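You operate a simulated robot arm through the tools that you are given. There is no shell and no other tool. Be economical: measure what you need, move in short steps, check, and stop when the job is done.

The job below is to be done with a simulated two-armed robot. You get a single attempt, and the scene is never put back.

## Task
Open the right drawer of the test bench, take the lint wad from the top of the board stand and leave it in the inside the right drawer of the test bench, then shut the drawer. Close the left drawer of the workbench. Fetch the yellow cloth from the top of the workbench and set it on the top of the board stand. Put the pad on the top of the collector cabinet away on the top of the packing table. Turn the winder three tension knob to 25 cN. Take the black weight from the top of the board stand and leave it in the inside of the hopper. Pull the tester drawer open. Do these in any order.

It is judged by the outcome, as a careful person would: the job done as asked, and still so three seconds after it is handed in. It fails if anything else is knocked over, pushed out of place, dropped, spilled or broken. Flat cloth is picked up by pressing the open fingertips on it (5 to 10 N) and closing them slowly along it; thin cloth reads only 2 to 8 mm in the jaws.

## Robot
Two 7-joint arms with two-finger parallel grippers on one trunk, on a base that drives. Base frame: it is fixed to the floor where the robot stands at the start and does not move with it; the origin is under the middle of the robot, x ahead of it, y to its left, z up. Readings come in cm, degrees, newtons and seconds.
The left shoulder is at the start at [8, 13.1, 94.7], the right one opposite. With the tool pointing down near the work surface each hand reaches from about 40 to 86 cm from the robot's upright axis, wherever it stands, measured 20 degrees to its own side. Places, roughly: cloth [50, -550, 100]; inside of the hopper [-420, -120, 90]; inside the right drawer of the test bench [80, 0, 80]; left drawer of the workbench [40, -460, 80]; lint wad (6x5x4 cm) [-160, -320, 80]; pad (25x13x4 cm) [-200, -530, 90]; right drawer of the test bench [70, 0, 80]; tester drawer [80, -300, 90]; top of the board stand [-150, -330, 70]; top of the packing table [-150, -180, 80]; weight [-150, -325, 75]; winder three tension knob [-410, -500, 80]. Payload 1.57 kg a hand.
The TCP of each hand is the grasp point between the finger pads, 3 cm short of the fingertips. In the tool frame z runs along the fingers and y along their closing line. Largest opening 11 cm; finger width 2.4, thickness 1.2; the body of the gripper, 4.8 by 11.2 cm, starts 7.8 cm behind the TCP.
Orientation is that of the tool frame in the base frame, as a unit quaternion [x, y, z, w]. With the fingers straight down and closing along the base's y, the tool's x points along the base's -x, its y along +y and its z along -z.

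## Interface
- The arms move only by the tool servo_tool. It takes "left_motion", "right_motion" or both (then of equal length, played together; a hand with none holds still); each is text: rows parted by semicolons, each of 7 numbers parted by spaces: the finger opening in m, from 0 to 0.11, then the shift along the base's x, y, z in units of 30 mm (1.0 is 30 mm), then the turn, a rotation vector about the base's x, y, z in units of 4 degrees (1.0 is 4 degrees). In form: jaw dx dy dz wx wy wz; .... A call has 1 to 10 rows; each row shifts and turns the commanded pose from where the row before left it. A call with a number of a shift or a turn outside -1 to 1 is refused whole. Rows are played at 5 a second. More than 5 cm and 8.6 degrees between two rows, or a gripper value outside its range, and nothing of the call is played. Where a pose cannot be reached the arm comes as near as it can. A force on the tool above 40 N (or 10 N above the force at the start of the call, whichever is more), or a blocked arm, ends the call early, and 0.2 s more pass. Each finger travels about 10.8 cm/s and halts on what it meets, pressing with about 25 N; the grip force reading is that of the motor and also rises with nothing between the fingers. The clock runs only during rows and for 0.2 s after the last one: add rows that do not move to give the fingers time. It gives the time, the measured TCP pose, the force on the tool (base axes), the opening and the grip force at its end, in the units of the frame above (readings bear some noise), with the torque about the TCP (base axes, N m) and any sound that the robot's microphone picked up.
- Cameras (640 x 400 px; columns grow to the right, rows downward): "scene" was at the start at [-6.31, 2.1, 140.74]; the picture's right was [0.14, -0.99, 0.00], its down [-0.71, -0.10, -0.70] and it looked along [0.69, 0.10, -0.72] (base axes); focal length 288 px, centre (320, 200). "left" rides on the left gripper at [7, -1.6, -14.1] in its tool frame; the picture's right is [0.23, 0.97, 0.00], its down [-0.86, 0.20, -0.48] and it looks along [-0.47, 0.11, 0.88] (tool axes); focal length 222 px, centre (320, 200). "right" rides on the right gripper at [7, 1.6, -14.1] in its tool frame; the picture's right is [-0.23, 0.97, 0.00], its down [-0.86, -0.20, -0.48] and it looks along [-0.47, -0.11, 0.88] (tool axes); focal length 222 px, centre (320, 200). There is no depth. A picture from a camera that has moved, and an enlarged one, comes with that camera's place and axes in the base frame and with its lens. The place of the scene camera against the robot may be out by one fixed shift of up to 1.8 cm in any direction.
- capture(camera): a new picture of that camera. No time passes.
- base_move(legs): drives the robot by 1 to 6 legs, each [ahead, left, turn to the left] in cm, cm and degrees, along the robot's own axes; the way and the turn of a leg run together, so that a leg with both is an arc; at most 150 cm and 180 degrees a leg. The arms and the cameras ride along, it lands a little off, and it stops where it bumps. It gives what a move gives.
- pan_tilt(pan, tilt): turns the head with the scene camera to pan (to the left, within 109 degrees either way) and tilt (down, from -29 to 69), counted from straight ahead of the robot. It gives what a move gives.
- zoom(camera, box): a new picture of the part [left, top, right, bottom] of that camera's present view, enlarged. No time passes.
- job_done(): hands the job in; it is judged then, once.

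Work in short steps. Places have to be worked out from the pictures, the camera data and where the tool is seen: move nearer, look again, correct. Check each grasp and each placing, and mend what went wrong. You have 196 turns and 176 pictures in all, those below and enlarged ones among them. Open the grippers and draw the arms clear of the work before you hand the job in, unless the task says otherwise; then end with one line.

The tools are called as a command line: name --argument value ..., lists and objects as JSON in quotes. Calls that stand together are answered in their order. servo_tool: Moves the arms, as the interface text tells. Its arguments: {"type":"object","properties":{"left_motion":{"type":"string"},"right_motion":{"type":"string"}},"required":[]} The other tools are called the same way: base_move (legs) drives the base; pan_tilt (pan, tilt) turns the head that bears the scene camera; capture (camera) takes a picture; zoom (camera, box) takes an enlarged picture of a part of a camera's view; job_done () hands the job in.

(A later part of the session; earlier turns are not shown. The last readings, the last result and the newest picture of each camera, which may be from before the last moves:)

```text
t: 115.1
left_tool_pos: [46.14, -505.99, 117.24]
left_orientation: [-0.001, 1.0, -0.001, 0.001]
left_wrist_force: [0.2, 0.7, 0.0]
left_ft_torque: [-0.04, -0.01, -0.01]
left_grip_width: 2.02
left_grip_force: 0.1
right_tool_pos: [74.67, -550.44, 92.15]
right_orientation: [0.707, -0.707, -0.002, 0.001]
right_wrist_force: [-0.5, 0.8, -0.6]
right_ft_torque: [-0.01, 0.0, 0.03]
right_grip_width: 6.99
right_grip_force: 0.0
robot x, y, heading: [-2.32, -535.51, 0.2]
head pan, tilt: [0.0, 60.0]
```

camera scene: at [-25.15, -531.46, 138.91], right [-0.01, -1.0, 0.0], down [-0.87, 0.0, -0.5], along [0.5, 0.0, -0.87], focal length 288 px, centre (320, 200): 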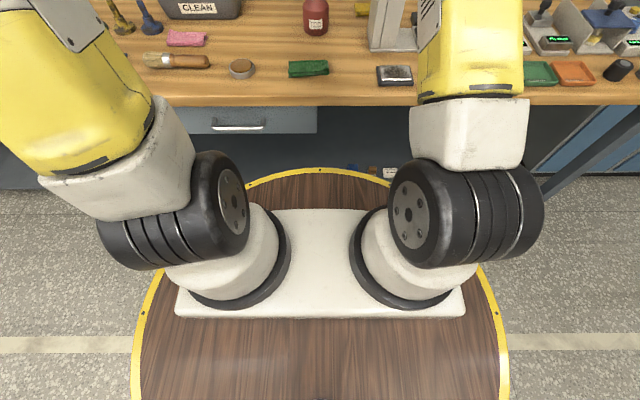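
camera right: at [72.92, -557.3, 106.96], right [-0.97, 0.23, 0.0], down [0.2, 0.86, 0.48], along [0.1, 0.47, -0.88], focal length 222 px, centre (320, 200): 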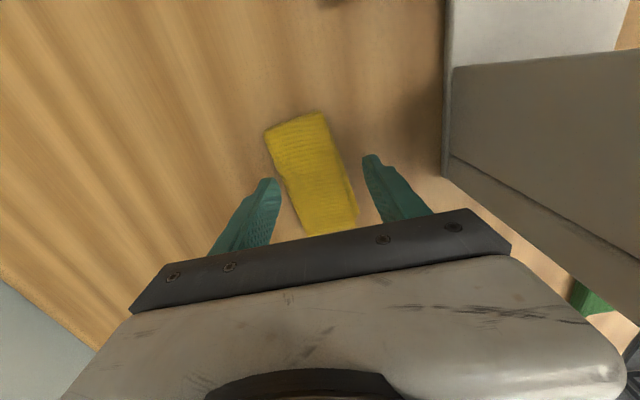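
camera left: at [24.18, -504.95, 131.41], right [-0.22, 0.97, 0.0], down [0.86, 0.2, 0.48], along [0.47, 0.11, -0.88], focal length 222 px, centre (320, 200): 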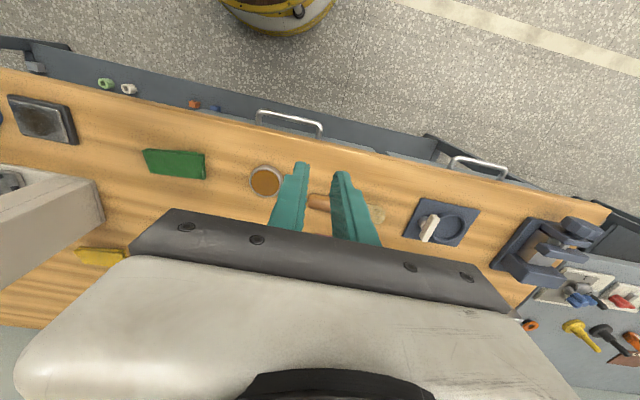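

servo_tool --right_motion "0.07 0 0 -0.12 0 0 0; 0.07 0 0 -0.12 0 0 0; 0.07 0 0 -0.12 0 0 0; 0.07 0 0 0 0 0 0"

capture --camera "right"

```text
t: 116.1
left_tool_pos: [46.12, -505.95, 117.19]
left_orientation: [-0.001, 1.0, -0.001, 0.0]
left_wrist_force: [-0.1, -0.4, -0.3]
left_ft_torque: [0.01, 0.0, -0.01]
left_grip_width: 1.99
left_grip_force: 0.1
right_tool_pos: [74.81, -550.29, 90.94]
right_orientation: [-0.707, 0.707, 0.0, -0.002]
right_wrist_force: [0.0, 0.1, 3.6]
right_ft_torque: [0.0, -0.11, -0.01]
right_grip_width: 6.96
right_grip_force: 0.1
robot x, y, heading: [-2.44, -535.45, 0.2]
head pan, tilt: [0.0, 60.0]
```

```text
118 pictures are left
camera right: at [72.99, -557.31, 105.17], right [-0.97, 0.23, 0.0], down [0.2, 0.86, 0.48], along [0.11, 0.47, -0.88], focal length 222 px, centre (320, 200)
```

right: 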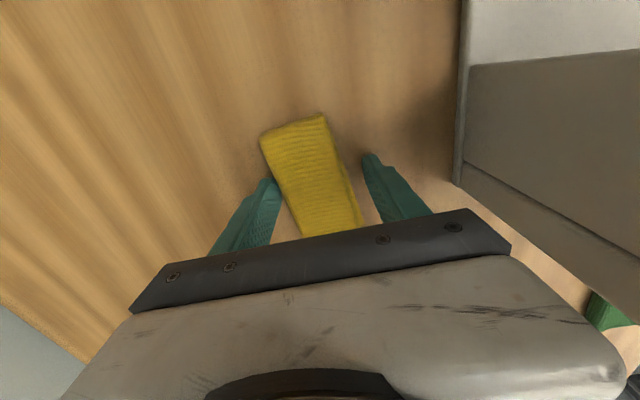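

Light contact with the bench (z≈88), cloth between the fingers. I close slowly.

servo_tool --right_motion "0.055 0 0 0 0 0 0; 0.045 0 0 0 0 0 0; 0.035 0 0 0 0 0 0; 0.025 0 0 0 0 0 0; 0.015 0 0 0 0 0 0; 0.008 0 0 0 0 0 0; 0 0 0 0 0 0 0; 0 0 0 0 0 0 0"

servo_tool --right_motion "0 0 0 0.5 0 0 0; 0 0 0 1 0 0 0; 0 0 0 1 0 0 0; 0 0 0 1 0 0 0"

capture --camera "right"

```text
t: 117.9
left_tool_pos: [46.13, -506.08, 117.12]
left_orientation: [-0.001, 1.0, -0.001, 0.0]
left_wrist_force: [0.3, 0.1, 0.2]
left_ft_torque: [0.02, -0.03, 0.0]
left_grip_width: 2.0
left_grip_force: 0.1
right_tool_pos: [74.76, -550.26, 90.98]
right_orientation: [0.707, -0.707, -0.001, 0.002]
right_wrist_force: [5.0, -1.1, 5.7]
right_ft_torque: [0.0, -0.36, -0.08]
right_grip_width: 5.58
right_grip_force: 25.0
robot x, y, heading: [-2.64, -535.51, 0.2]
head pan, tilt: [0.0, 60.0]
```

```text
t: 118.9
left_tool_pos: [46.07, -506.07, 117.22]
left_orientation: [-0.002, 1.0, -0.001, 0.0]
left_wrist_force: [0.5, 0.7, -0.4]
left_ft_torque: [-0.01, 0.02, -0.01]
left_grip_width: 1.98
left_grip_force: 0.1
right_tool_pos: [74.83, -550.05, 101.52]
right_orientation: [0.707, -0.707, -0.003, 0.001]
right_wrist_force: [0.1, 0.0, -0.6]
right_ft_torque: [-0.01, 0.02, 0.03]
right_grip_width: 5.59
right_grip_force: 25.0
robot x, y, heading: [-2.39, -535.78, -0.1]
head pan, tilt: [0.0, 60.0]
```

```text
117 pictures are left
camera right: at [73.02, -557.12, 115.61], right [-0.97, 0.23, 0.0], down [0.2, 0.86, 0.48], along [0.1, 0.47, -0.88], focal length 222 px, centre (320, 200)
```

right: 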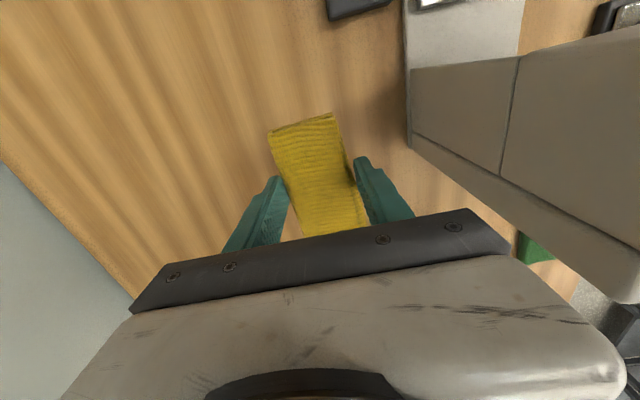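

The cloth is held firmly (5.6 cm). I lift clear of the press pillar, tuck the left hand, then back away into the aisle.

servo_tool --right_motion "0 0 0 1 0 0 0; 0 0 0 1 0 0 0; 0 0 0 1 0 0 0; 0 0 0 1 0 0 0; 0 -0.3 0 1 0 0 0; 0 -0.3 0 1 0 0 0; 0 -0.3 0 1 0 0 0; 0 -0.5 0 0 0 0 0"

base_move --legs '[[-50, 0, 0], [0, 80, 0]]'

pan_tilt --pan -109 --tilt 20

capture --camera "scene"

pan_tilt --pan 109 --tilt 20

capture --camera "scene"

```text
t: 120.7
left_tool_pos: [46.02, -506.07, 117.19]
left_orientation: [-0.001, 1.0, 0.0, 0.0]
left_wrist_force: [0.6, -0.5, -0.7]
left_ft_torque: [0.0, 0.02, -0.01]
left_grip_width: 2.03
left_grip_force: 0.0
right_tool_pos: [70.49, -550.16, 121.21]
right_orientation: [-0.707, 0.707, 0.001, -0.003]
right_wrist_force: [0.0, 0.1, -0.4]
right_ft_torque: [0.0, 0.01, 0.03]
right_grip_width: 5.56
right_grip_force: 25.5
right hand out of reach, approached as far as the arm can: row 4, 5, 6, 7, 8
robot x, y, heading: [-2.48, -535.35, 0.2]
head pan, tilt: [0.0, 60.0]
```

```text
t: 127.5
left_tool_pos: [-3.47, -427.21, 117.17]
left_orientation: [0.004, 1.0, 0.0, 0.0]
left_wrist_force: [-0.7, 0.1, 0.0]
left_ft_torque: [0.03, 0.0, -0.01]
left_grip_width: 1.99
left_grip_force: 0.1
right_tool_pos: [20.35, -471.61, 121.21]
right_orientation: [-0.704, 0.711, 0.001, -0.002]
right_wrist_force: [-0.7, -0.6, -0.7]
right_ft_torque: [-0.03, 0.02, -0.03]
right_grip_width: 5.52
right_grip_force: 24.8
robot x, y, heading: [-52.33, -456.3, -0.6]
head pan, tilt: [0.0, 60.0]
```

```text
t: 129.4
left_tool_pos: [-3.69, -427.19, 117.21]
left_orientation: [0.005, 1.0, -0.001, 0.0]
left_wrist_force: [-1.0, -0.1, -0.5]
left_ft_torque: [0.03, 0.02, 0.0]
left_grip_width: 1.98
left_grip_force: 0.1
right_tool_pos: [20.27, -471.6, 121.17]
right_orientation: [-0.704, 0.71, 0.001, -0.002]
right_wrist_force: [-0.1, -0.4, -0.6]
right_ft_torque: [-0.02, -0.03, 0.01]
right_grip_width: 5.52
right_grip_force: 25.4
robot x, y, heading: [-52.68, -456.39, -0.5]
head pan, tilt: [-108.9, 20.0]
```

```text
116 pictures are left
camera scene: at [-69.86, -463.88, 144.72], right [-0.94, 0.33, 0.0], down [0.11, 0.32, -0.94], along [-0.31, -0.89, -0.34], focal length 288 px, centre (320, 200)
```

scene: 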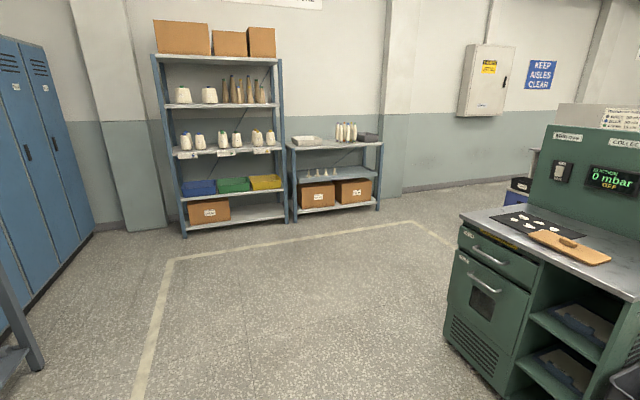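

```text
t: 132.6
left_tool_pos: [-3.53, -427.32, 117.2]
left_orientation: [0.004, 1.0, -0.001, 0.0]
left_wrist_force: [0.5, 0.0, 0.8]
left_ft_torque: [-0.01, 0.0, -0.02]
left_grip_width: 1.99
left_grip_force: 0.1
right_tool_pos: [20.34, -471.69, 121.22]
right_orientation: [-0.703, 0.711, 0.0, -0.002]
right_wrist_force: [-0.3, -0.2, 0.1]
right_ft_torque: [-0.01, 0.01, 0.01]
right_grip_width: 5.5
right_grip_force: 24.9
robot x, y, heading: [-52.66, -456.45, -0.7]
head pan, tilt: [108.9, 20.0]
```

```text
115 pictures are left
camera scene: at [-69.7, -446.26, 144.72], right [0.95, 0.31, 0.0], down [0.11, -0.32, -0.94], along [-0.3, 0.89, -0.34], focal length 288 px, centre (320, 200)
```

scene: 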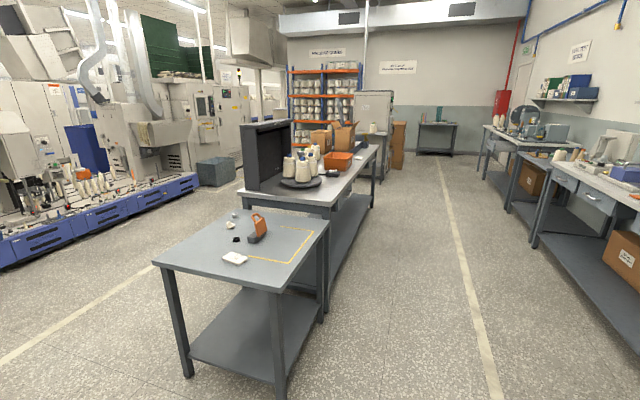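

The small grey table is the board stand; the green cabinet is the collector. I zoom in on the stand's top and on the collector.

zoom --camera "scene" --box '[150, 180, 340, 299]'

```text
3.36 times, centred on (245, 240) of scene
camera zoom: at [-69.7, -446.26, 144.72], right [0.95, 0.31, 0.0], down [0.11, -0.32, -0.94], along [-0.3, 0.89, -0.34], focal length 967 px, centre (572, 67)
```

zoom: 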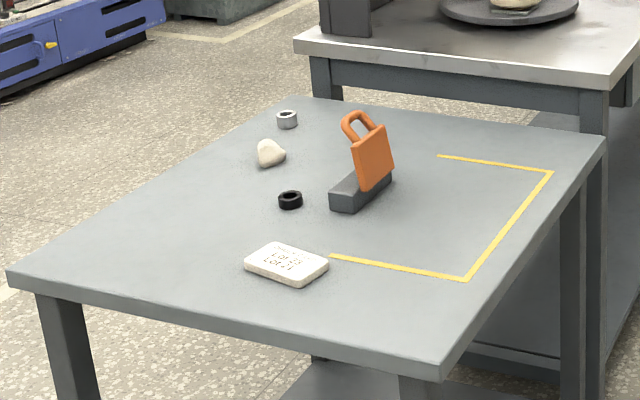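

The stand top spans roughly x -177…-112, y -365…-298; lint is near [-163, -325], the black ring weight near [-152, -335]. I approach from the south side (facing +y), turning and driving in legs.

base_move --legs '[[0, 0, 90.5], [0, 80, 0], [25, 0, 0]]'

pan_tilt --pan 0 --tilt 40

capture --camera "scene"

```text
t: 142.0
left_tool_pos: [-161.48, -384.59, 117.32]
left_orientation: [0.716, -0.698, 0.001, 0.0]
left_wrist_force: [0.0, 0.1, -0.5]
left_ft_torque: [0.01, 0.01, 0.01]
left_grip_width: 2.01
left_grip_force: 0.0
right_tool_pos: [-118.04, -359.17, 121.21]
right_orientation: [1.0, 0.013, 0.0, 0.002]
right_wrist_force: [-0.2, -0.4, 0.2]
right_ft_torque: [-0.01, -0.01, 0.03]
right_grip_width: 5.47
right_grip_force: 24.9
robot x, y, heading: [-130.71, -432.97, 91.6]
head pan, tilt: [108.9, 20.0]
```

```text
t: 143.9
left_tool_pos: [-161.52, -384.54, 117.12]
left_orientation: [0.716, -0.698, 0.001, 0.0]
left_wrist_force: [-0.2, 0.0, -0.1]
left_ft_torque: [0.0, 0.02, -0.01]
left_grip_width: 2.01
left_grip_force: 0.1
right_tool_pos: [-118.06, -359.06, 121.24]
right_orientation: [1.0, 0.012, 0.001, 0.003]
right_wrist_force: [0.4, 0.6, 0.3]
right_ft_torque: [0.01, -0.01, 0.0]
right_grip_width: 5.48
right_grip_force: 24.9
robot x, y, heading: [-130.82, -432.49, 91.5]
head pan, tilt: [0.0, 40.0]
```

```text
113 pictures are left
camera scene: at [-130.99, -436.91, 141.58], right [1.0, 0.03, 0.0], down [0.02, -0.64, -0.77], along [-0.02, 0.77, -0.64], focal length 288 px, centre (320, 200)
```

scene: 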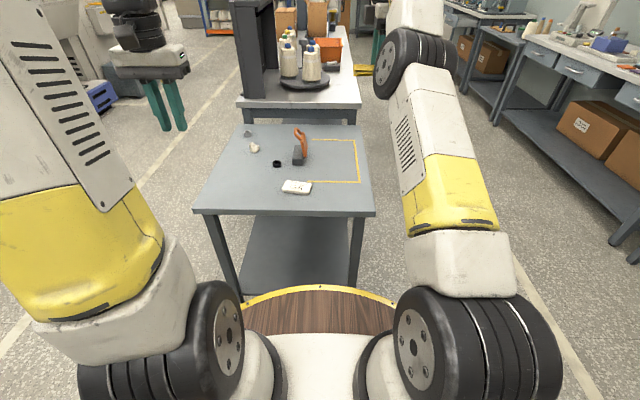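

The cloth hangs above the near-right corner of the stand. I shift the base slightly so the hand is over the free strip at about [-125, -354], then lower.

base_move --legs '[[5, 8, -1.5]]'

servo_tool --right_motion "0 0 0 -1 0 0 0; 0 0 0 -1 0 0 0; 0 0 0 -1 0 0 0; 0 0 0 -1 0 0 0; 0 0 0 -1 0 0 0; 0 0 0 -1 0 0 0; 0 0 0 -1 0 0 0; 0 0 0 -1 0 0 0; 0 0 0 -1 0 0 0; 0 0 0 -1 0 0 0"

capture --camera "right"

capture --camera "scene"

```text
t: 145.0
left_tool_pos: [-168.36, -378.81, 117.11]
left_orientation: [-0.706, 0.708, -0.001, 0.0]
left_wrist_force: [-0.1, -0.6, -0.7]
left_ft_torque: [0.0, 0.0, -0.04]
left_grip_width: 2.02
left_grip_force: 0.1
right_tool_pos: [-124.19, -354.52, 121.17]
right_orientation: [1.0, -0.002, 0.001, 0.003]
right_wrist_force: [0.8, -0.8, 0.3]
right_ft_torque: [0.04, 0.0, 0.01]
right_grip_width: 5.49
right_grip_force: 24.8
robot x, y, heading: [-138.95, -427.36, 90.0]
head pan, tilt: [0.0, 40.0]
```

```text
t: 147.2
left_tool_pos: [-168.29, -378.75, 117.19]
left_orientation: [-0.706, 0.708, -0.001, 0.002]
left_wrist_force: [-0.4, -0.4, 0.4]
left_ft_torque: [-0.01, 0.0, -0.02]
left_grip_width: 1.99
left_grip_force: 0.0
right_tool_pos: [-124.03, -346.15, 93.99]
right_orientation: [1.0, -0.002, 0.0, 0.003]
right_wrist_force: [-1.0, 0.9, 0.6]
right_ft_torque: [0.01, 0.01, -0.02]
right_grip_width: 5.52
right_grip_force: 25.0
right hand out of reach, approached as far as the arm can: row 1, 2, 3, 4, 5, 6, 7, 8, 9, 10
robot x, y, heading: [-138.76, -427.49, 90.1]
head pan, tilt: [0.0, 40.0]
```

```text
112 pictures are left
camera right: at [-117.34, -347.62, 108.18], right [-0.23, -0.97, 0.01], down [-0.85, 0.21, 0.48], along [-0.46, 0.1, -0.88], focal length 222 px, centre (320, 200)
```

right: 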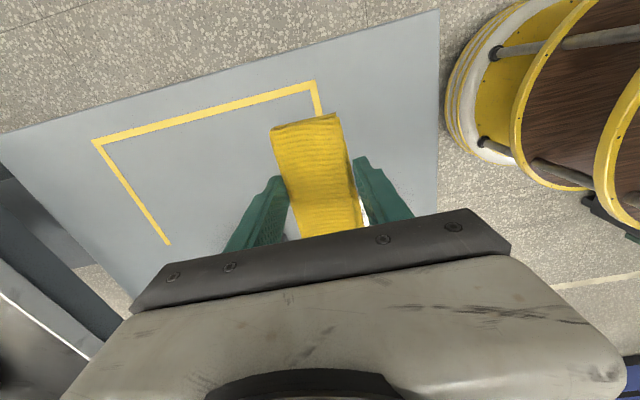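

```text
111 pictures are left
camera scene: at [-139.38, -431.98, 141.58], right [1.0, 0.0, 0.0], down [0.0, -0.64, -0.77], along [0.0, 0.77, -0.64], focal length 288 px, centre (320, 200)
```

scene: 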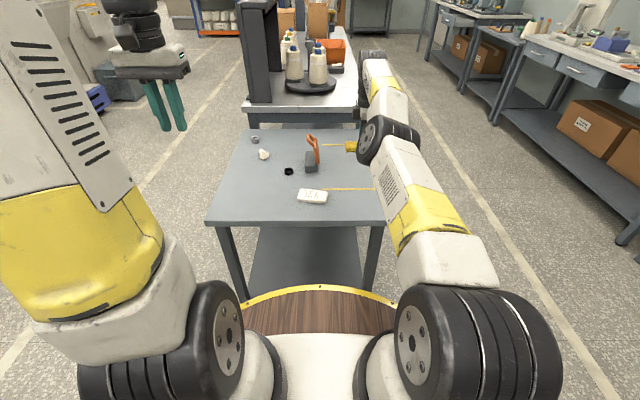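

The arm drifted 8 cm forward while lowering; I correct back to y -354 and keep lowering.

servo_tool --right_motion "0 0 -1 0 0 0 0; 0 0 -1 -0.3 0 0 0; 0 0 -0.7 -1 0 0 0; 0 0 0 -1 0 0 0; 0 0 0 -1 0 0 0; 0 0 0 0 0 0 0"

```text
t: 148.6
left_tool_pos: [-168.38, -378.71, 117.21]
left_orientation: [-0.706, 0.708, -0.001, 0.001]
left_wrist_force: [0.6, 0.2, 0.2]
left_ft_torque: [-0.02, 0.01, 0.02]
left_grip_width: 1.99
left_grip_force: 0.0
right_tool_pos: [-124.25, -345.53, 85.5]
right_orientation: [1.0, -0.002, 0.001, 0.004]
right_wrist_force: [0.2, -0.2, 0.5]
right_ft_torque: [-0.03, 0.01, 0.01]
right_grip_width: 5.48
right_grip_force: 25.0
right hand out of reach, approached as far as the arm can: row 1, 2, 3, 5
robot x, y, heading: [-139.05, -427.81, 90.1]
head pan, tilt: [0.0, 40.0]
```

servo_tool --right_motion "0 0 -1 0 0 0 0; 0 0 -1 0 0 0 0; 0 0 0 0 0 0 0"

```text
t: 149.4
left_tool_pos: [-168.36, -378.77, 117.26]
left_orientation: [0.707, -0.707, 0.001, 0.0]
left_wrist_force: [-0.2, 0.3, 0.8]
left_ft_torque: [-0.03, -0.01, 0.0]
left_grip_width: 2.01
left_grip_force: 0.1
right_tool_pos: [-124.25, -345.51, 85.35]
right_orientation: [1.0, -0.002, 0.001, 0.003]
right_wrist_force: [-0.1, -0.1, 0.2]
right_ft_torque: [0.02, 0.01, 0.0]
right_grip_width: 5.46
right_grip_force: 24.9
right hand out of reach, approached as far as the arm can: row 1, 2
robot x, y, heading: [-139.12, -427.67, 89.8]
head pan, tilt: [0.0, 40.0]
```

That orientation cannot come nearer, so I use the base: back 9 cm, then lower to contact.

base_move --legs '[[-9, 0, 0]]'

servo_tool --right_motion "0 0 0 -0.6 0 0 0; 0 0 0 -0.6 0 0 0; 0 0 0 -0.4 0 0 0; 0 0 0 -0.2 0 0 0; 0 0 0 0 0 0 0"

capture --camera "right"

```text
t: 150.5
left_tool_pos: [-168.57, -387.75, 117.11]
left_orientation: [0.707, -0.707, 0.0, -0.001]
left_wrist_force: [-0.5, -0.3, -0.7]
left_ft_torque: [0.02, -0.01, -0.01]
left_grip_width: 2.01
left_grip_force: 0.0
right_tool_pos: [-124.4, -354.41, 85.41]
right_orientation: [1.0, 0.0, 0.001, 0.003]
right_wrist_force: [0.9, -0.5, -0.1]
right_ft_torque: [-0.01, 0.01, 0.01]
right_grip_width: 5.49
right_grip_force: 24.9
robot x, y, heading: [-139.09, -436.27, 89.9]
head pan, tilt: [0.0, 40.0]
```

```text
t: 151.7
left_tool_pos: [-168.56, -387.81, 117.23]
left_orientation: [0.707, -0.707, 0.0, -0.001]
left_wrist_force: [0.9, 0.6, -0.7]
left_ft_torque: [-0.02, 0.01, 0.01]
left_grip_width: 2.02
left_grip_force: 0.0
right_tool_pos: [-124.46, -354.36, 80.11]
right_orientation: [1.0, -0.001, 0.001, 0.003]
right_wrist_force: [0.0, 0.3, 0.1]
right_ft_torque: [-0.01, 0.02, -0.01]
right_grip_width: 5.51
right_grip_force: 24.7
robot x, y, heading: [-138.78, -436.36, 90.0]
head pan, tilt: [0.0, 40.0]
```

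```text
110 pictures are left
camera right: at [-117.7, -355.96, 94.27], right [-0.23, -0.97, 0.01], down [-0.86, 0.2, 0.48], along [-0.46, 0.1, -0.88], focal length 222 px, centre (320, 200)
```

right: 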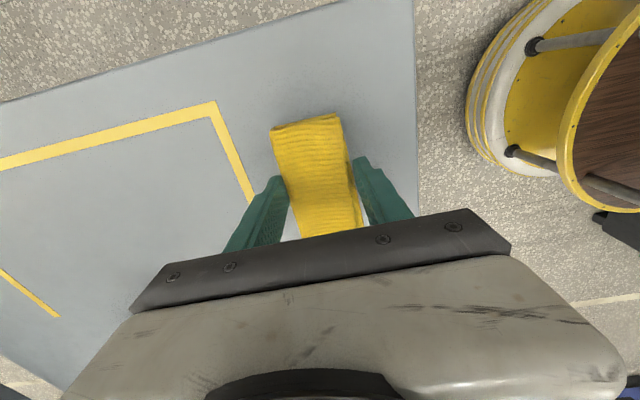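

Not touching yet; the top looks to be around z 70–72. I lower in small steps until contact.

servo_tool --right_motion "0 0 0 -0.5 0 0 0; 0 0 0 -0.4 0 0 0; 0 0 0 -0.3 0 0 0; 0 0 0 -0.2 0 0 0; 0 0 0 -0.1 0 0 0; 0 0 0 -0.1 0 0 0; 0 0 0 0 0 0 0"

```text
t: 152.7
left_tool_pos: [-168.47, -387.72, 117.2]
left_orientation: [-0.707, 0.707, 0.0, 0.0]
left_wrist_force: [0.2, -0.3, -0.1]
left_ft_torque: [0.03, -0.02, 0.0]
left_grip_width: 2.0
left_grip_force: 0.0
right_tool_pos: [-124.36, -354.62, 77.06]
right_orientation: [1.0, -0.001, 0.0, -0.002]
right_wrist_force: [-0.3, -1.7, 6.4]
right_ft_torque: [-0.28, 0.06, 0.02]
right_grip_width: 5.51
right_grip_force: 25.2
right hand out of reach, approached as far as the arm can: row 3
robot x, y, heading: [-138.81, -436.43, 90.2]
head pan, tilt: [0.0, 40.0]
stopped in row 4 (right hand): the force on the tool passed its limit at 47 N (the readings are from after the stop); the commanded pose is now the measured one
```

Contact with the stand (top at z≈74). I open the jaws and lift away.

servo_tool --right_motion "0.06 0 0 0.1 0 0 0; 0.07 0 0 0 0 0 0; 0.085 0 0 0 0 0 0; 0.085 0 0 0.5 0 0 0; 0.085 0 0 1 0 0 0; 0.085 0 0 1 0 0 0; 0.085 0 0 1 0 0 0; 0.085 0 0 1 0 0 0"

capture --camera "right"

zoom --camera "scene" --box '[190, 110, 420, 240]'

```text
t: 154.5
left_tool_pos: [-168.48, -387.87, 117.12]
left_orientation: [0.707, -0.707, 0.001, -0.001]
left_wrist_force: [0.8, 0.1, -0.1]
left_ft_torque: [-0.01, 0.0, -0.01]
left_grip_width: 1.97
left_grip_force: 0.2
right_tool_pos: [-124.43, -354.39, 90.52]
right_orientation: [1.0, -0.001, 0.0, 0.0]
right_wrist_force: [0.5, 0.3, 0.0]
right_ft_torque: [-0.01, -0.02, -0.01]
right_grip_width: 8.5
right_grip_force: 0.0
right hand out of reach, approached as far as the arm can: row 7
robot x, y, heading: [-139.35, -436.18, 90.2]
head pan, tilt: [0.0, 40.0]
```

```text
109 pictures are left
camera right: at [-117.66, -355.96, 104.77], right [-0.23, -0.97, 0.0], down [-0.86, 0.2, 0.48], along [-0.47, 0.11, -0.88], focal length 222 px, centre (320, 200)
```

right: 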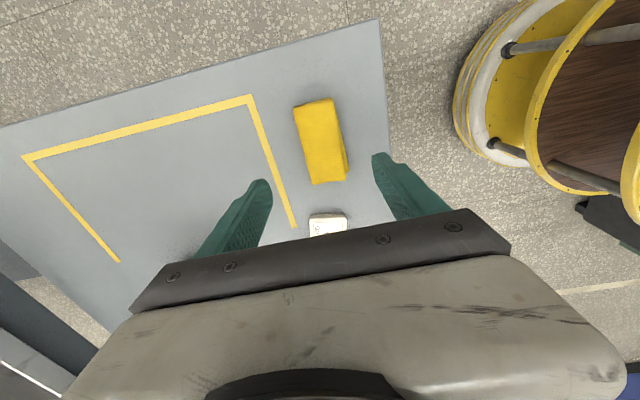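

```text
2.78 times, centred on (305, 175) of scene
camera zoom: at [-139.37, -440.9, 141.58], right [1.0, 0.0, 0.0], down [0.0, -0.64, -0.77], along [0.0, 0.77, -0.64], focal length 800 px, centre (362, 270)
```

zoom: 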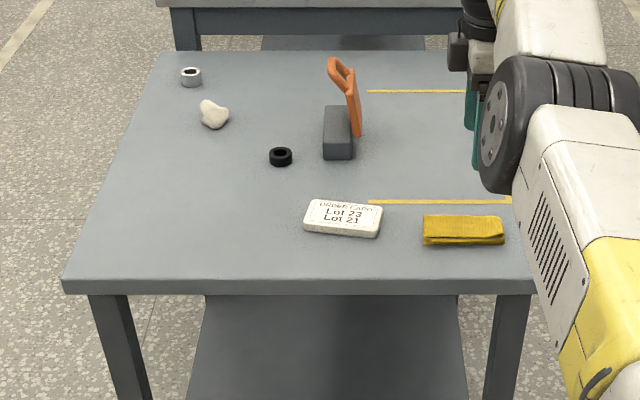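

The yellow cloth is on the stand. Now I turn the right hand back to its normal yaw while raising it, then drive closer for the lint and the weight.

servo_tool --right_motion "0.085 0.1 0 0.4 0 0 -1; 0.085 0.1 0 0.4 0 0 -1; 0.085 0.1 0 0.4 0 0 -1; 0.085 0.1 0 0.4 0 0 -1; 0.085 0.1 0 0.4 0 0 -1; 0.085 0.1 -0.3 0.4 0 0 -1; 0.085 0.1 -0.3 0.4 0 0 -1; 0.085 0.1 -0.3 0.4 0 0 -1; 0.085 0.1 -0.3 0.4 0 0 -1; 0.085 0.1 -0.3 0.4 0 0 -1"

servo_tool --right_motion "0.085 0 -0.4 0.2 0 0 -1; 0.085 0 -0.4 0.2 0 0 -1; 0.085 0 -0.4 0.2 0 0 -1; 0.085 0 -0.4 0.2 0 0 -1; 0.085 0 -0.4 0.2 0 0 -1; 0.085 0 -0.4 0.2 0 0 -1; 0.085 0 -0.4 0 0 0 -1; 0.085 0 -0.4 0 0 0 -1; 0.085 0 -0.4 0 0 0 -1; 0.085 0 -0.4 0 0 0 -1"

base_move --legs '[[35, 6, 0]]'

servo_tool --left_motion "0.09 0 1 -1 0 0 0; 0.09 0 1 -1 0 0 0; 0.09 0 1 -1 0 0 0; 0.09 0.2 1 0 0 0 0; 0.09 0.2 1 0 0 0 0; 0.09 0.2 1 0 0 0 0; 0.09 0.2 1 0 0 0 0; 0.09 0.2 1 0 0 0 0" --right_motion "0.085 0 0 0 0 0 -1; 0.085 0 0 0 0 0 -1; 0.085 0 0 0 0 0 -0.5; 0.085 0 0 0 0 0 0; 0.085 0 0 0 0 0 0; 0.085 0 0 0 0 0 0; 0.085 0 0 0 0 0 0; 0.085 0 0 0 0 0 0"

capture --camera "left"

capture --camera "scene"

```text
t: 156.7
left_tool_pos: [-168.46, -387.79, 117.18]
left_orientation: [0.707, -0.707, 0.001, 0.0]
left_wrist_force: [-0.1, 0.4, 0.0]
left_ft_torque: [0.0, 0.02, 0.02]
left_grip_width: 1.98
left_grip_force: 0.0
right_tool_pos: [-121.4, -359.19, 102.65]
right_orientation: [0.939, -0.344, 0.0, 0.0]
right_wrist_force: [-0.6, -0.2, -0.2]
right_ft_torque: [0.0, -0.01, -0.02]
right_grip_width: 8.48
right_grip_force: 0.0
right hand out of reach, approached as far as the arm can: row 4
robot x, y, heading: [-139.12, -436.47, 90.0]
head pan, tilt: [0.0, 40.0]
```

```text
t: 158.9
left_tool_pos: [-168.53, -387.81, 117.15]
left_orientation: [-0.707, 0.708, -0.001, 0.001]
left_wrist_force: [0.2, -0.1, -0.6]
left_ft_torque: [0.0, 0.01, 0.01]
left_grip_width: 1.99
left_grip_force: 0.2
right_tool_pos: [-121.41, -371.27, 106.35]
right_orientation: [0.766, -0.643, 0.001, -0.001]
right_wrist_force: [0.6, 0.0, 0.0]
right_ft_torque: [-0.02, -0.02, 0.01]
right_grip_width: 8.48
right_grip_force: 0.1
robot x, y, heading: [-139.38, -436.46, 90.0]
head pan, tilt: [0.0, 40.0]
```

```text
t: 161.2
left_tool_pos: [-174.89, -352.81, 117.18]
left_orientation: [0.709, -0.705, 0.0, -0.001]
left_wrist_force: [-0.6, 0.5, -0.1]
left_ft_torque: [-0.01, 0.04, 0.02]
left_grip_width: 2.04
left_grip_force: 0.1
right_tool_pos: [-127.68, -336.12, 106.29]
right_orientation: [0.767, -0.641, 0.001, 0.0]
right_wrist_force: [-0.6, 0.1, 0.5]
right_ft_torque: [-0.02, 0.02, 0.01]
right_grip_width: 8.48
right_grip_force: 0.1
robot x, y, heading: [-144.9, -401.78, 90.0]
head pan, tilt: [0.0, 40.0]
```

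```text
t: 162.9
left_tool_pos: [-171.81, -328.87, 108.35]
left_orientation: [0.709, -0.705, 0.0, 0.0]
left_wrist_force: [0.1, -0.4, 0.2]
left_ft_torque: [0.02, -0.03, -0.04]
left_grip_width: 8.97
left_grip_force: 0.1
right_tool_pos: [-127.76, -336.14, 106.29]
right_orientation: [0.708, -0.706, 0.0, 0.0]
right_wrist_force: [-0.4, -0.2, -0.2]
right_ft_torque: [0.04, -0.01, 0.01]
right_grip_width: 8.51
right_grip_force: 0.0
robot x, y, heading: [-145.4, -401.24, 90.4]
head pan, tilt: [0.0, 40.0]
```

```text
107 pictures are left
camera left: at [-170.24, -335.96, 122.54], right [-0.97, -0.23, 0.0], down [-0.2, 0.85, 0.48], along [-0.11, 0.47, -0.88], focal length 222 px, centre (320, 200)
```

left: 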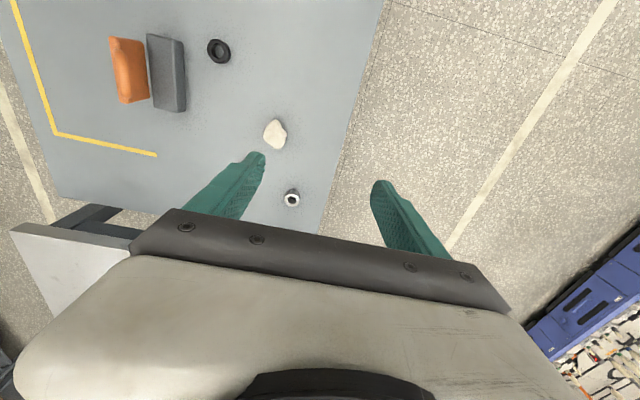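

```text
106 pictures are left
camera scene: at [-145.44, -405.97, 141.57], right [1.0, 0.0, 0.0], down [0.0, -0.64, -0.77], along [0.0, 0.77, -0.64], focal length 288 px, centre (320, 200)
```

scene: 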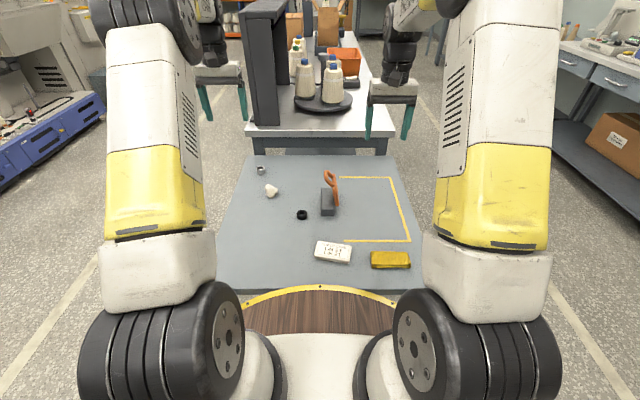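

Lint is at about [-163.6, -324.2] and the weight at [-151.7, -335.9]. I lower the left hand onto the lint first.

servo_tool --left_motion "0.09 0.7 0.4 0 0 0 0; 0.09 0.7 0.4 -0.5 0 0 0; 0.09 0.7 0.4 -1 0 0 0; 0.09 0.65 0.35 -1 0 0 0; 0.09 0 0 -1 0 0 0; 0.09 0 0 -1 0 0 0; 0.09 0 0 -1 0 0 0; 0.09 0 0 -1 0 0 0; 0.09 0 0 0 0 0 0"

capture --camera "left"

```text
t: 164.9
left_tool_pos: [-163.54, -324.12, 88.56]
left_orientation: [0.709, -0.705, 0.001, 0.0]
left_wrist_force: [0.6, 0.7, 0.4]
left_ft_torque: [0.02, -0.02, 0.02]
left_grip_width: 9.01
left_grip_force: 0.0
right_tool_pos: [-127.67, -336.11, 106.27]
right_orientation: [0.708, -0.706, 0.002, 0.0]
right_wrist_force: [0.3, 0.3, 0.5]
right_ft_torque: [0.02, -0.02, 0.0]
right_grip_width: 8.51
right_grip_force: 0.1
robot x, y, heading: [-145.25, -401.68, 90.3]
head pan, tilt: [0.0, 40.0]
```

```text
105 pictures are left
camera left: at [-161.89, -331.17, 102.7], right [-0.97, -0.23, 0.0], down [-0.2, 0.85, 0.48], along [-0.11, 0.47, -0.88], focal length 222 px, centre (320, 200)
```

left: 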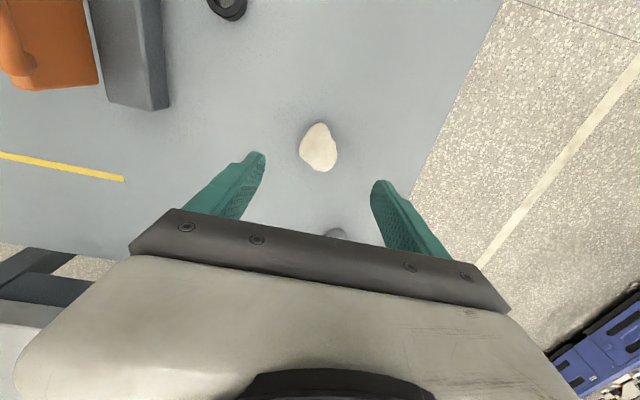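

Centred. I lower to 4 cm above the top and close on the lint.

servo_tool --left_motion "0.09 0 0 -1 0 0 0; 0.09 0 0 -1 0 0 0; 0.09 0 0 -1 0 0 0; 0.09 0 0 -0.55 0 0 0; 0.07 0 0 0 0 0 0; 0.05 0 0 0 0 0 0; 0.035 0 0 0 0 0 0; 0.02 0 0 0 0 0 0; 0.02 0 0 0 0 0 0"

servo_tool --left_motion "0.02 0 0 0.5 0 0 0; 0.02 0 0 1 0 0 0; 0.02 0 0 1 0 0 0; 0.02 0 0 1 0 0 0; 0.02 -0.5 -0.5 1 0 0 0; 0.02 -1 -0.5 1 0 0 0; 0.02 -1 -0.5 1 0 0 0"

capture --camera "left"

```text
t: 166.9
left_tool_pos: [-163.49, -324.29, 78.17]
left_orientation: [0.709, -0.705, 0.001, 0.0]
left_wrist_force: [0.2, -0.2, -0.7]
left_ft_torque: [-0.01, 0.0, 0.05]
left_grip_width: 4.12
left_grip_force: 25.1
right_tool_pos: [-127.7, -336.32, 106.35]
right_orientation: [0.709, -0.705, 0.001, 0.0]
right_wrist_force: [0.2, 0.3, -0.1]
right_ft_torque: [-0.01, 0.0, -0.02]
right_grip_width: 8.49
right_grip_force: 0.0
robot x, y, heading: [-145.35, -401.44, 90.3]
head pan, tilt: [0.0, 40.0]
```

```text
t: 168.6
left_tool_pos: [-171.04, -328.65, 97.43]
left_orientation: [0.708, -0.706, 0.001, -0.001]
left_wrist_force: [0.8, -0.1, -1.4]
left_ft_torque: [-0.03, 0.03, 0.03]
left_grip_width: 4.09
left_grip_force: 25.1
right_tool_pos: [-127.77, -336.2, 106.16]
right_orientation: [0.708, -0.706, 0.001, 0.0]
right_wrist_force: [0.3, -0.2, 0.2]
right_ft_torque: [0.01, 0.03, 0.0]
right_grip_width: 8.52
right_grip_force: 0.1
robot x, y, heading: [-145.25, -401.2, 90.0]
head pan, tilt: [0.0, 40.0]
```

```text
104 pictures are left
camera left: at [-169.51, -335.69, 111.74], right [-0.97, -0.23, 0.0], down [-0.2, 0.85, 0.48], along [-0.11, 0.47, -0.88], focal length 222 px, centre (320, 200)
```

left: 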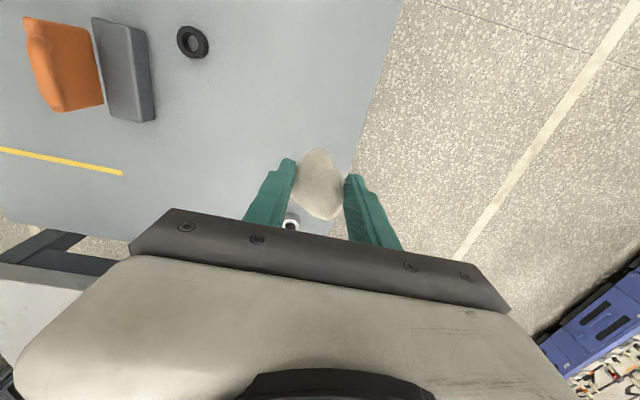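

Lint is held (4.1 cm). I shift the base 20 cm left so the right hand comes over the weight.

base_move --legs '[[0, 20, 0]]'

servo_tool --right_motion "0.06 -0.6 0 0 0 0 0; 0.06 -0.6 0 -0.5 0 0 0; 0.06 0 0 -1 0 0 0; 0.06 0 0 -1 0 0 0; 0.06 0 0 -0.5 0 0 0; 0.06 0 0 0 0 0 0" --left_motion "0.02 0 -1 1 0 0 0; 0.02 0 -1 1 0 0 0; 0.02 0 -1 0 0 0 0; 0.02 0 -1 0 0 0 0; 0.02 0 -1 0 0 0 0; 0.02 0 0 0 0 0 0"

capture --camera "right"

```text
t: 170.1
left_tool_pos: [-190.92, -328.76, 97.56]
left_orientation: [0.709, -0.705, 0.0, -0.001]
left_wrist_force: [-0.3, 0.0, 0.8]
left_ft_torque: [0.0, 0.0, 0.04]
left_grip_width: 4.08
left_grip_force: 25.0
right_tool_pos: [-147.52, -336.23, 106.22]
right_orientation: [0.708, -0.706, 0.001, 0.0]
right_wrist_force: [0.4, -0.3, 0.3]
right_ft_torque: [0.02, -0.01, -0.02]
right_grip_width: 8.51
right_grip_force: 0.2
robot x, y, heading: [-164.66, -401.3, 90.2]
head pan, tilt: [0.0, 40.0]
```

```text
t: 171.5
left_tool_pos: [-190.84, -343.71, 103.37]
left_orientation: [0.709, -0.705, 0.0, -0.001]
left_wrist_force: [-0.5, 0.3, -0.1]
left_ft_torque: [-0.01, 0.02, 0.04]
left_grip_width: 4.04
left_grip_force: 24.8
right_tool_pos: [-151.05, -336.36, 97.3]
right_orientation: [0.709, -0.706, 0.001, 0.0]
right_wrist_force: [-0.1, -0.1, 0.0]
right_ft_torque: [0.01, 0.0, 0.01]
right_grip_width: 6.03
right_grip_force: 0.1
robot x, y, heading: [-165.0, -401.61, 90.3]
head pan, tilt: [0.0, 40.0]
```

```text
103 pictures are left
camera right: at [-152.76, -343.27, 111.42], right [-0.97, 0.22, 0.0], down [0.2, 0.86, 0.48], along [0.11, 0.47, -0.88], focal length 222 px, centre (320, 200)
```

right: 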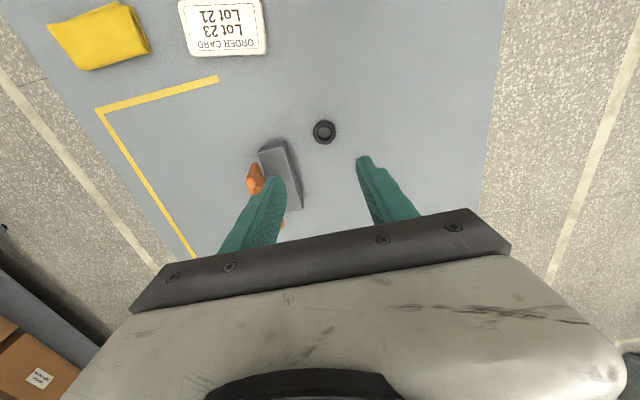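

The weight is at [-151.7, -335.9], with about 4 cm to the neighbouring block. I lower with a 5.4 cm opening.

servo_tool --right_motion "0.054 -0.25 0.15 -1 0 0 0; 0.054 0 0 -1 0 0 0; 0.054 0 0 -1 0 0 0; 0.054 0 0 -1 0 0 0; 0.054 0 0 -1 0 0 0; 0.054 0 0 0 0 0 0"

capture --camera "right"

```text
t: 172.9
left_tool_pos: [-190.87, -343.59, 103.24]
left_orientation: [0.709, -0.705, 0.001, 0.0]
left_wrist_force: [-0.9, -0.2, -0.1]
left_ft_torque: [0.0, -0.01, -0.03]
left_grip_width: 4.01
left_grip_force: 25.5
right_tool_pos: [-151.74, -336.02, 82.25]
right_orientation: [0.709, -0.706, 0.001, 0.0]
right_wrist_force: [-1.5, 0.0, 1.0]
right_ft_torque: [0.04, 0.0, 0.01]
right_grip_width: 5.38
right_grip_force: 0.1
robot x, y, heading: [-165.07, -401.74, 90.1]
head pan, tilt: [0.0, 40.0]
```

```text
102 pictures are left
camera right: at [-153.51, -342.93, 96.33], right [-0.97, 0.22, 0.0], down [0.2, 0.86, 0.48], along [0.11, 0.47, -0.88], focal length 222 px, centre (320, 200)
```

right: 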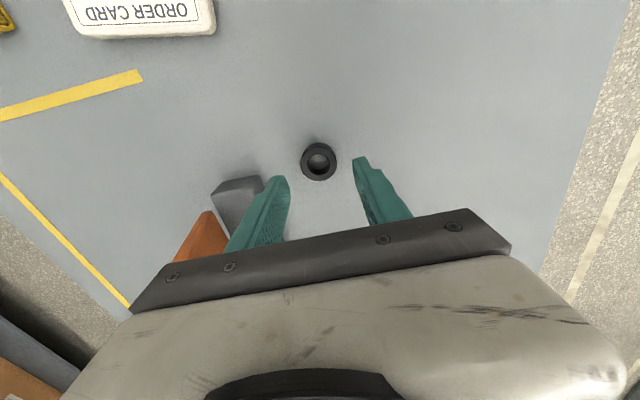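

Aligned and clear of the orange piece. I lower the rest, close on the ring and lift.

servo_tool --right_motion "0.054 0 0 -0.8 0 0 0; 0.054 0 0 -0.7 0 0 0; 0.045 0 0 0 0 0 0; 0.035 0 0 0 0 0 0; 0.02 0 0 0 0 0 0; 0.02 0 0 0 0 0 0; 0.02 0 0 0 0 0 0"

servo_tool --right_motion "0.02 0 0 0.5 0 0 0; 0.02 0 0 1 0 0 0; 0.02 0 0 1 0 0 0; 0.02 0 0 1 0 0 0; 0.02 0 0 1 0 0 0; 0.02 0 0 1 0 0 0; 0.02 0 -0.5 1 0 0 0; 0.02 0 -1 1 0 0 0; 0.02 0 -1 1 0 0 0"

capture --camera "right"

```text
t: 174.5
left_tool_pos: [-190.88, -343.61, 103.29]
left_orientation: [0.709, -0.705, 0.0, 0.0]
left_wrist_force: [0.1, 0.2, -0.3]
left_ft_torque: [0.02, 0.01, 0.01]
left_grip_width: 4.05
left_grip_force: 24.8
right_tool_pos: [-151.66, -335.92, 77.86]
right_orientation: [0.708, -0.706, 0.001, 0.0]
right_wrist_force: [0.5, -0.9, 0.4]
right_ft_torque: [0.05, 0.0, -0.01]
right_grip_width: 3.48
right_grip_force: 25.0
robot x, y, heading: [-164.97, -401.58, 90.5]
head pan, tilt: [0.0, 40.0]
```

```text
t: 176.5
left_tool_pos: [-190.92, -343.63, 103.33]
left_orientation: [0.709, -0.705, 0.0, -0.001]
left_wrist_force: [-0.3, 0.6, 0.0]
left_ft_torque: [-0.02, -0.01, -0.02]
left_grip_width: 4.02
left_grip_force: 25.1
right_tool_pos: [-151.86, -343.22, 103.34]
right_orientation: [0.709, -0.706, 0.002, -0.001]
right_wrist_force: [0.1, -0.2, -0.1]
right_ft_torque: [0.0, -0.01, -0.01]
right_grip_width: 3.51
right_grip_force: 24.7
robot x, y, heading: [-164.96, -402.08, 90.2]
head pan, tilt: [0.0, 40.0]
```

```text
101 pictures are left
camera right: at [-153.54, -350.27, 117.44], right [-0.97, 0.22, 0.0], down [0.2, 0.86, 0.48], along [0.11, 0.46, -0.88], focal length 222 px, centre (320, 200)
```

right: 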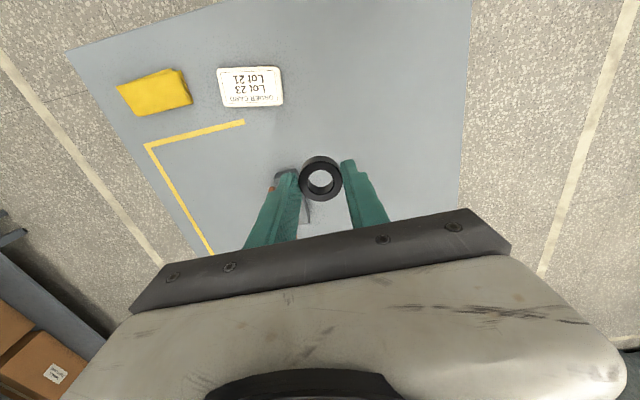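

Both items are held. I now drive back to the test bench: back off, turn to face +x, then sidle up the aisle.

base_move --legs '[[-45, 0, 0], [0, 0, -90.2], [105, 0, 0], [0, 150, 0], [0, 150, 0]]'

pan_tilt --pan 30 --tilt 30

capture --camera "scene"

```text
t: 202.2
left_tool_pos: [-7.77, -119.21, 103.19]
left_orientation: [-0.008, 1.0, -0.001, 0.001]
left_wrist_force: [0.7, -0.1, 0.1]
left_ft_torque: [-0.01, -0.05, 0.0]
left_grip_width: 4.1
left_grip_force: 24.5
right_tool_pos: [-6.83, -158.24, 103.29]
right_orientation: [-0.007, 1.0, 0.0, -0.001]
right_wrist_force: [-0.2, -0.5, -1.3]
right_ft_torque: [0.02, -0.01, 0.02]
right_grip_width: 3.5
right_grip_force: 24.8
robot x, y, heading: [-65.01, -146.17, 0.9]
head pan, tilt: [0.0, 40.0]
```

```text
t: 203.1
left_tool_pos: [-7.71, -119.11, 103.44]
left_orientation: [-0.008, 1.0, -0.001, 0.0]
left_wrist_force: [-0.6, 0.0, 0.1]
left_ft_torque: [-0.05, 0.01, 0.01]
left_grip_width: 4.12
left_grip_force: 24.8
right_tool_pos: [-6.78, -158.35, 103.39]
right_orientation: [-0.008, 1.0, -0.001, -0.002]
right_wrist_force: [-0.2, 0.0, -0.8]
right_ft_torque: [0.0, -0.01, -0.01]
right_grip_width: 3.51
right_grip_force: 25.2
robot x, y, heading: [-65.1, -145.87, 1.1]
head pan, tilt: [30.0, 30.0]
```

```text
100 pictures are left
camera scene: at [-71.8, -140.46, 143.11], right [0.51, -0.86, 0.0], down [-0.43, -0.26, -0.87], along [0.74, 0.44, -0.5], focal length 288 px, centre (320, 200)
```

scene: 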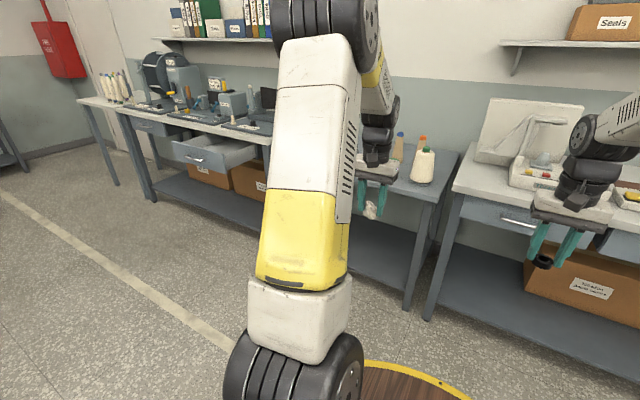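

The open drawer is in sight. I sidle on to y≈-25 and go forward so the left hand comes over it.

base_move --legs '[[0, 121, -1], [35, 0, 0]]'

capture --camera "left"

capture --camera "scene"

```text
t: 211.3
left_tool_pos: [26.93, 4.49, 103.33]
left_orientation: [-0.001, 1.0, -0.001, 0.0]
left_wrist_force: [0.8, 0.7, 0.0]
left_ft_torque: [-0.02, -0.01, 0.04]
left_grip_width: 4.04
left_grip_force: 24.7
right_tool_pos: [27.15, -34.61, 103.23]
right_orientation: [0.0, 1.0, -0.001, 0.0]
right_wrist_force: [0.4, 0.2, -0.2]
right_ft_torque: [0.01, -0.02, 0.02]
right_grip_width: 3.49
right_grip_force: 25.0
robot x, y, heading: [-31.2, -21.16, 0.1]
head pan, tilt: [30.0, 30.0]
```

```text
99 pictures are left
camera left: at [19.91, 2.84, 117.55], right [-0.23, 0.97, 0.0], down [0.85, 0.2, 0.48], along [0.47, 0.11, -0.88], focal length 222 px, centre (320, 200)
```

left: 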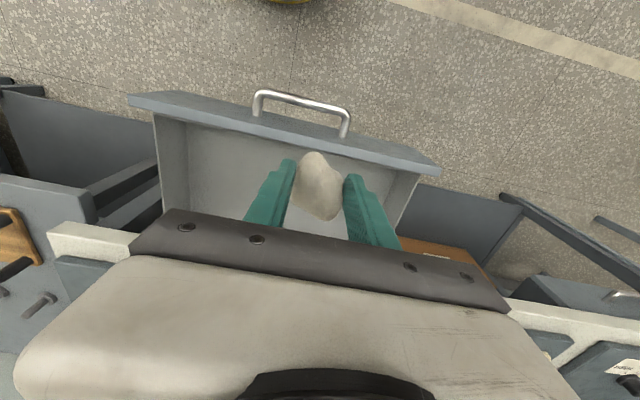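

```text
98 pictures are left
camera scene: at [-37.47, -15.72, 143.11], right [0.5, -0.87, 0.0], down [-0.43, -0.25, -0.87], along [0.75, 0.43, -0.5], focal length 288 px, centre (320, 200)
```

scene: 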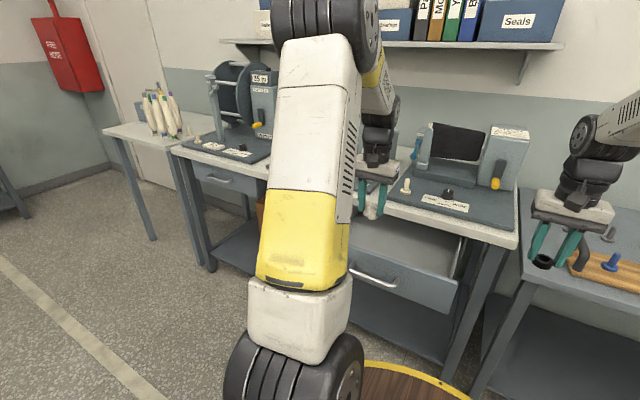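

The lint hangs just above the panel. I move 10 cm further in over the drawer, centre it and lower.

servo_tool --left_motion "0.02 1 -0.3 0 0 0 0; 0.02 1 -0.3 0 0 0 0; 0.02 1 -0.3 0 0 0 0; 0.02 0.3 -0.3 -1 0 0 0; 0.02 0 0 -1 0 0 0; 0.02 0 0 -1 0 0 0; 0.02 0 0 -1 0 0 0; 0.02 0 0 -1 0 0 0; 0.02 0 0 0 0 0 0"

capture --camera "left"

```text
t: 213.3
left_tool_pos: [36.83, 0.88, 88.18]
left_orientation: [0.0, 1.0, -0.001, 0.001]
left_wrist_force: [-0.8, 0.7, 0.1]
left_ft_torque: [-0.01, -0.02, 0.03]
left_grip_width: 4.06
left_grip_force: 24.9
right_tool_pos: [27.12, -34.6, 103.27]
right_orientation: [0.0, 1.0, -0.001, -0.002]
right_wrist_force: [1.3, 0.3, 0.2]
right_ft_torque: [0.01, -0.01, -0.02]
right_grip_width: 3.46
right_grip_force: 25.0
robot x, y, heading: [-30.93, -21.29, 0.2]
head pan, tilt: [30.0, 30.0]
```

```text
97 pictures are left
camera left: at [29.79, -0.81, 102.38], right [-0.23, 0.97, 0.0], down [0.85, 0.2, 0.48], along [0.47, 0.11, -0.88], focal length 222 px, centre (320, 200)
```

left: 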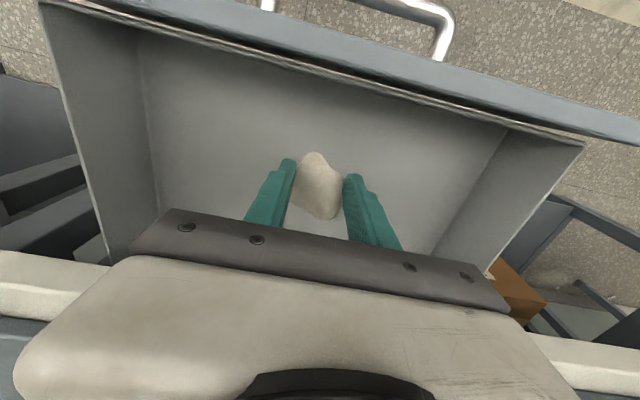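

Well inside the drawer. I lower slowly to near the bottom and release.

servo_tool --left_motion "0.02 0 0 -1 0 0 0; 0.02 0 0 -0.6 0 0 0; 0.02 0 0 -0.4 0 0 0; 0.02 0 0 -0.3 0 0 0; 0.02 0 0 -0.3 0 0 0; 0.02 0 0 0 0 0 0"

capture --camera "left"

```text
t: 214.7
left_tool_pos: [36.81, 0.98, 80.48]
left_orientation: [-0.001, 1.0, -0.001, 0.0]
left_wrist_force: [-1.1, 0.2, 0.3]
left_ft_torque: [-0.05, 0.02, 0.03]
left_grip_width: 4.02
left_grip_force: 24.7
right_tool_pos: [27.19, -34.57, 103.29]
right_orientation: [-0.001, 1.0, -0.001, -0.001]
right_wrist_force: [0.2, 0.7, -0.6]
right_ft_torque: [0.02, 0.03, 0.01]
right_grip_width: 3.49
right_grip_force: 25.1
robot x, y, heading: [-30.67, -21.65, -0.2]
head pan, tilt: [30.0, 30.0]
```

```text
96 pictures are left
camera left: at [29.82, -0.73, 94.77], right [-0.23, 0.97, 0.0], down [0.85, 0.2, 0.48], along [0.47, 0.11, -0.88], focal length 222 px, centre (320, 200)
```

left: 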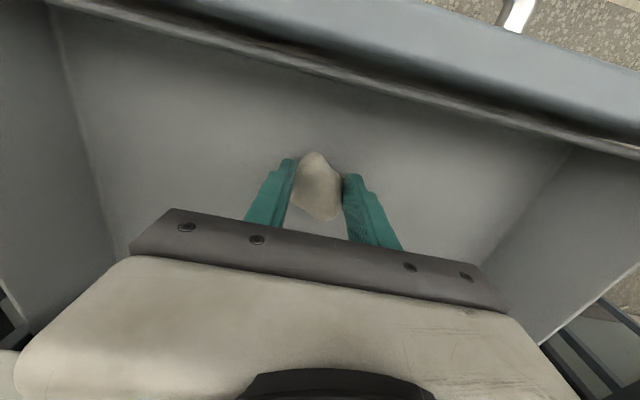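

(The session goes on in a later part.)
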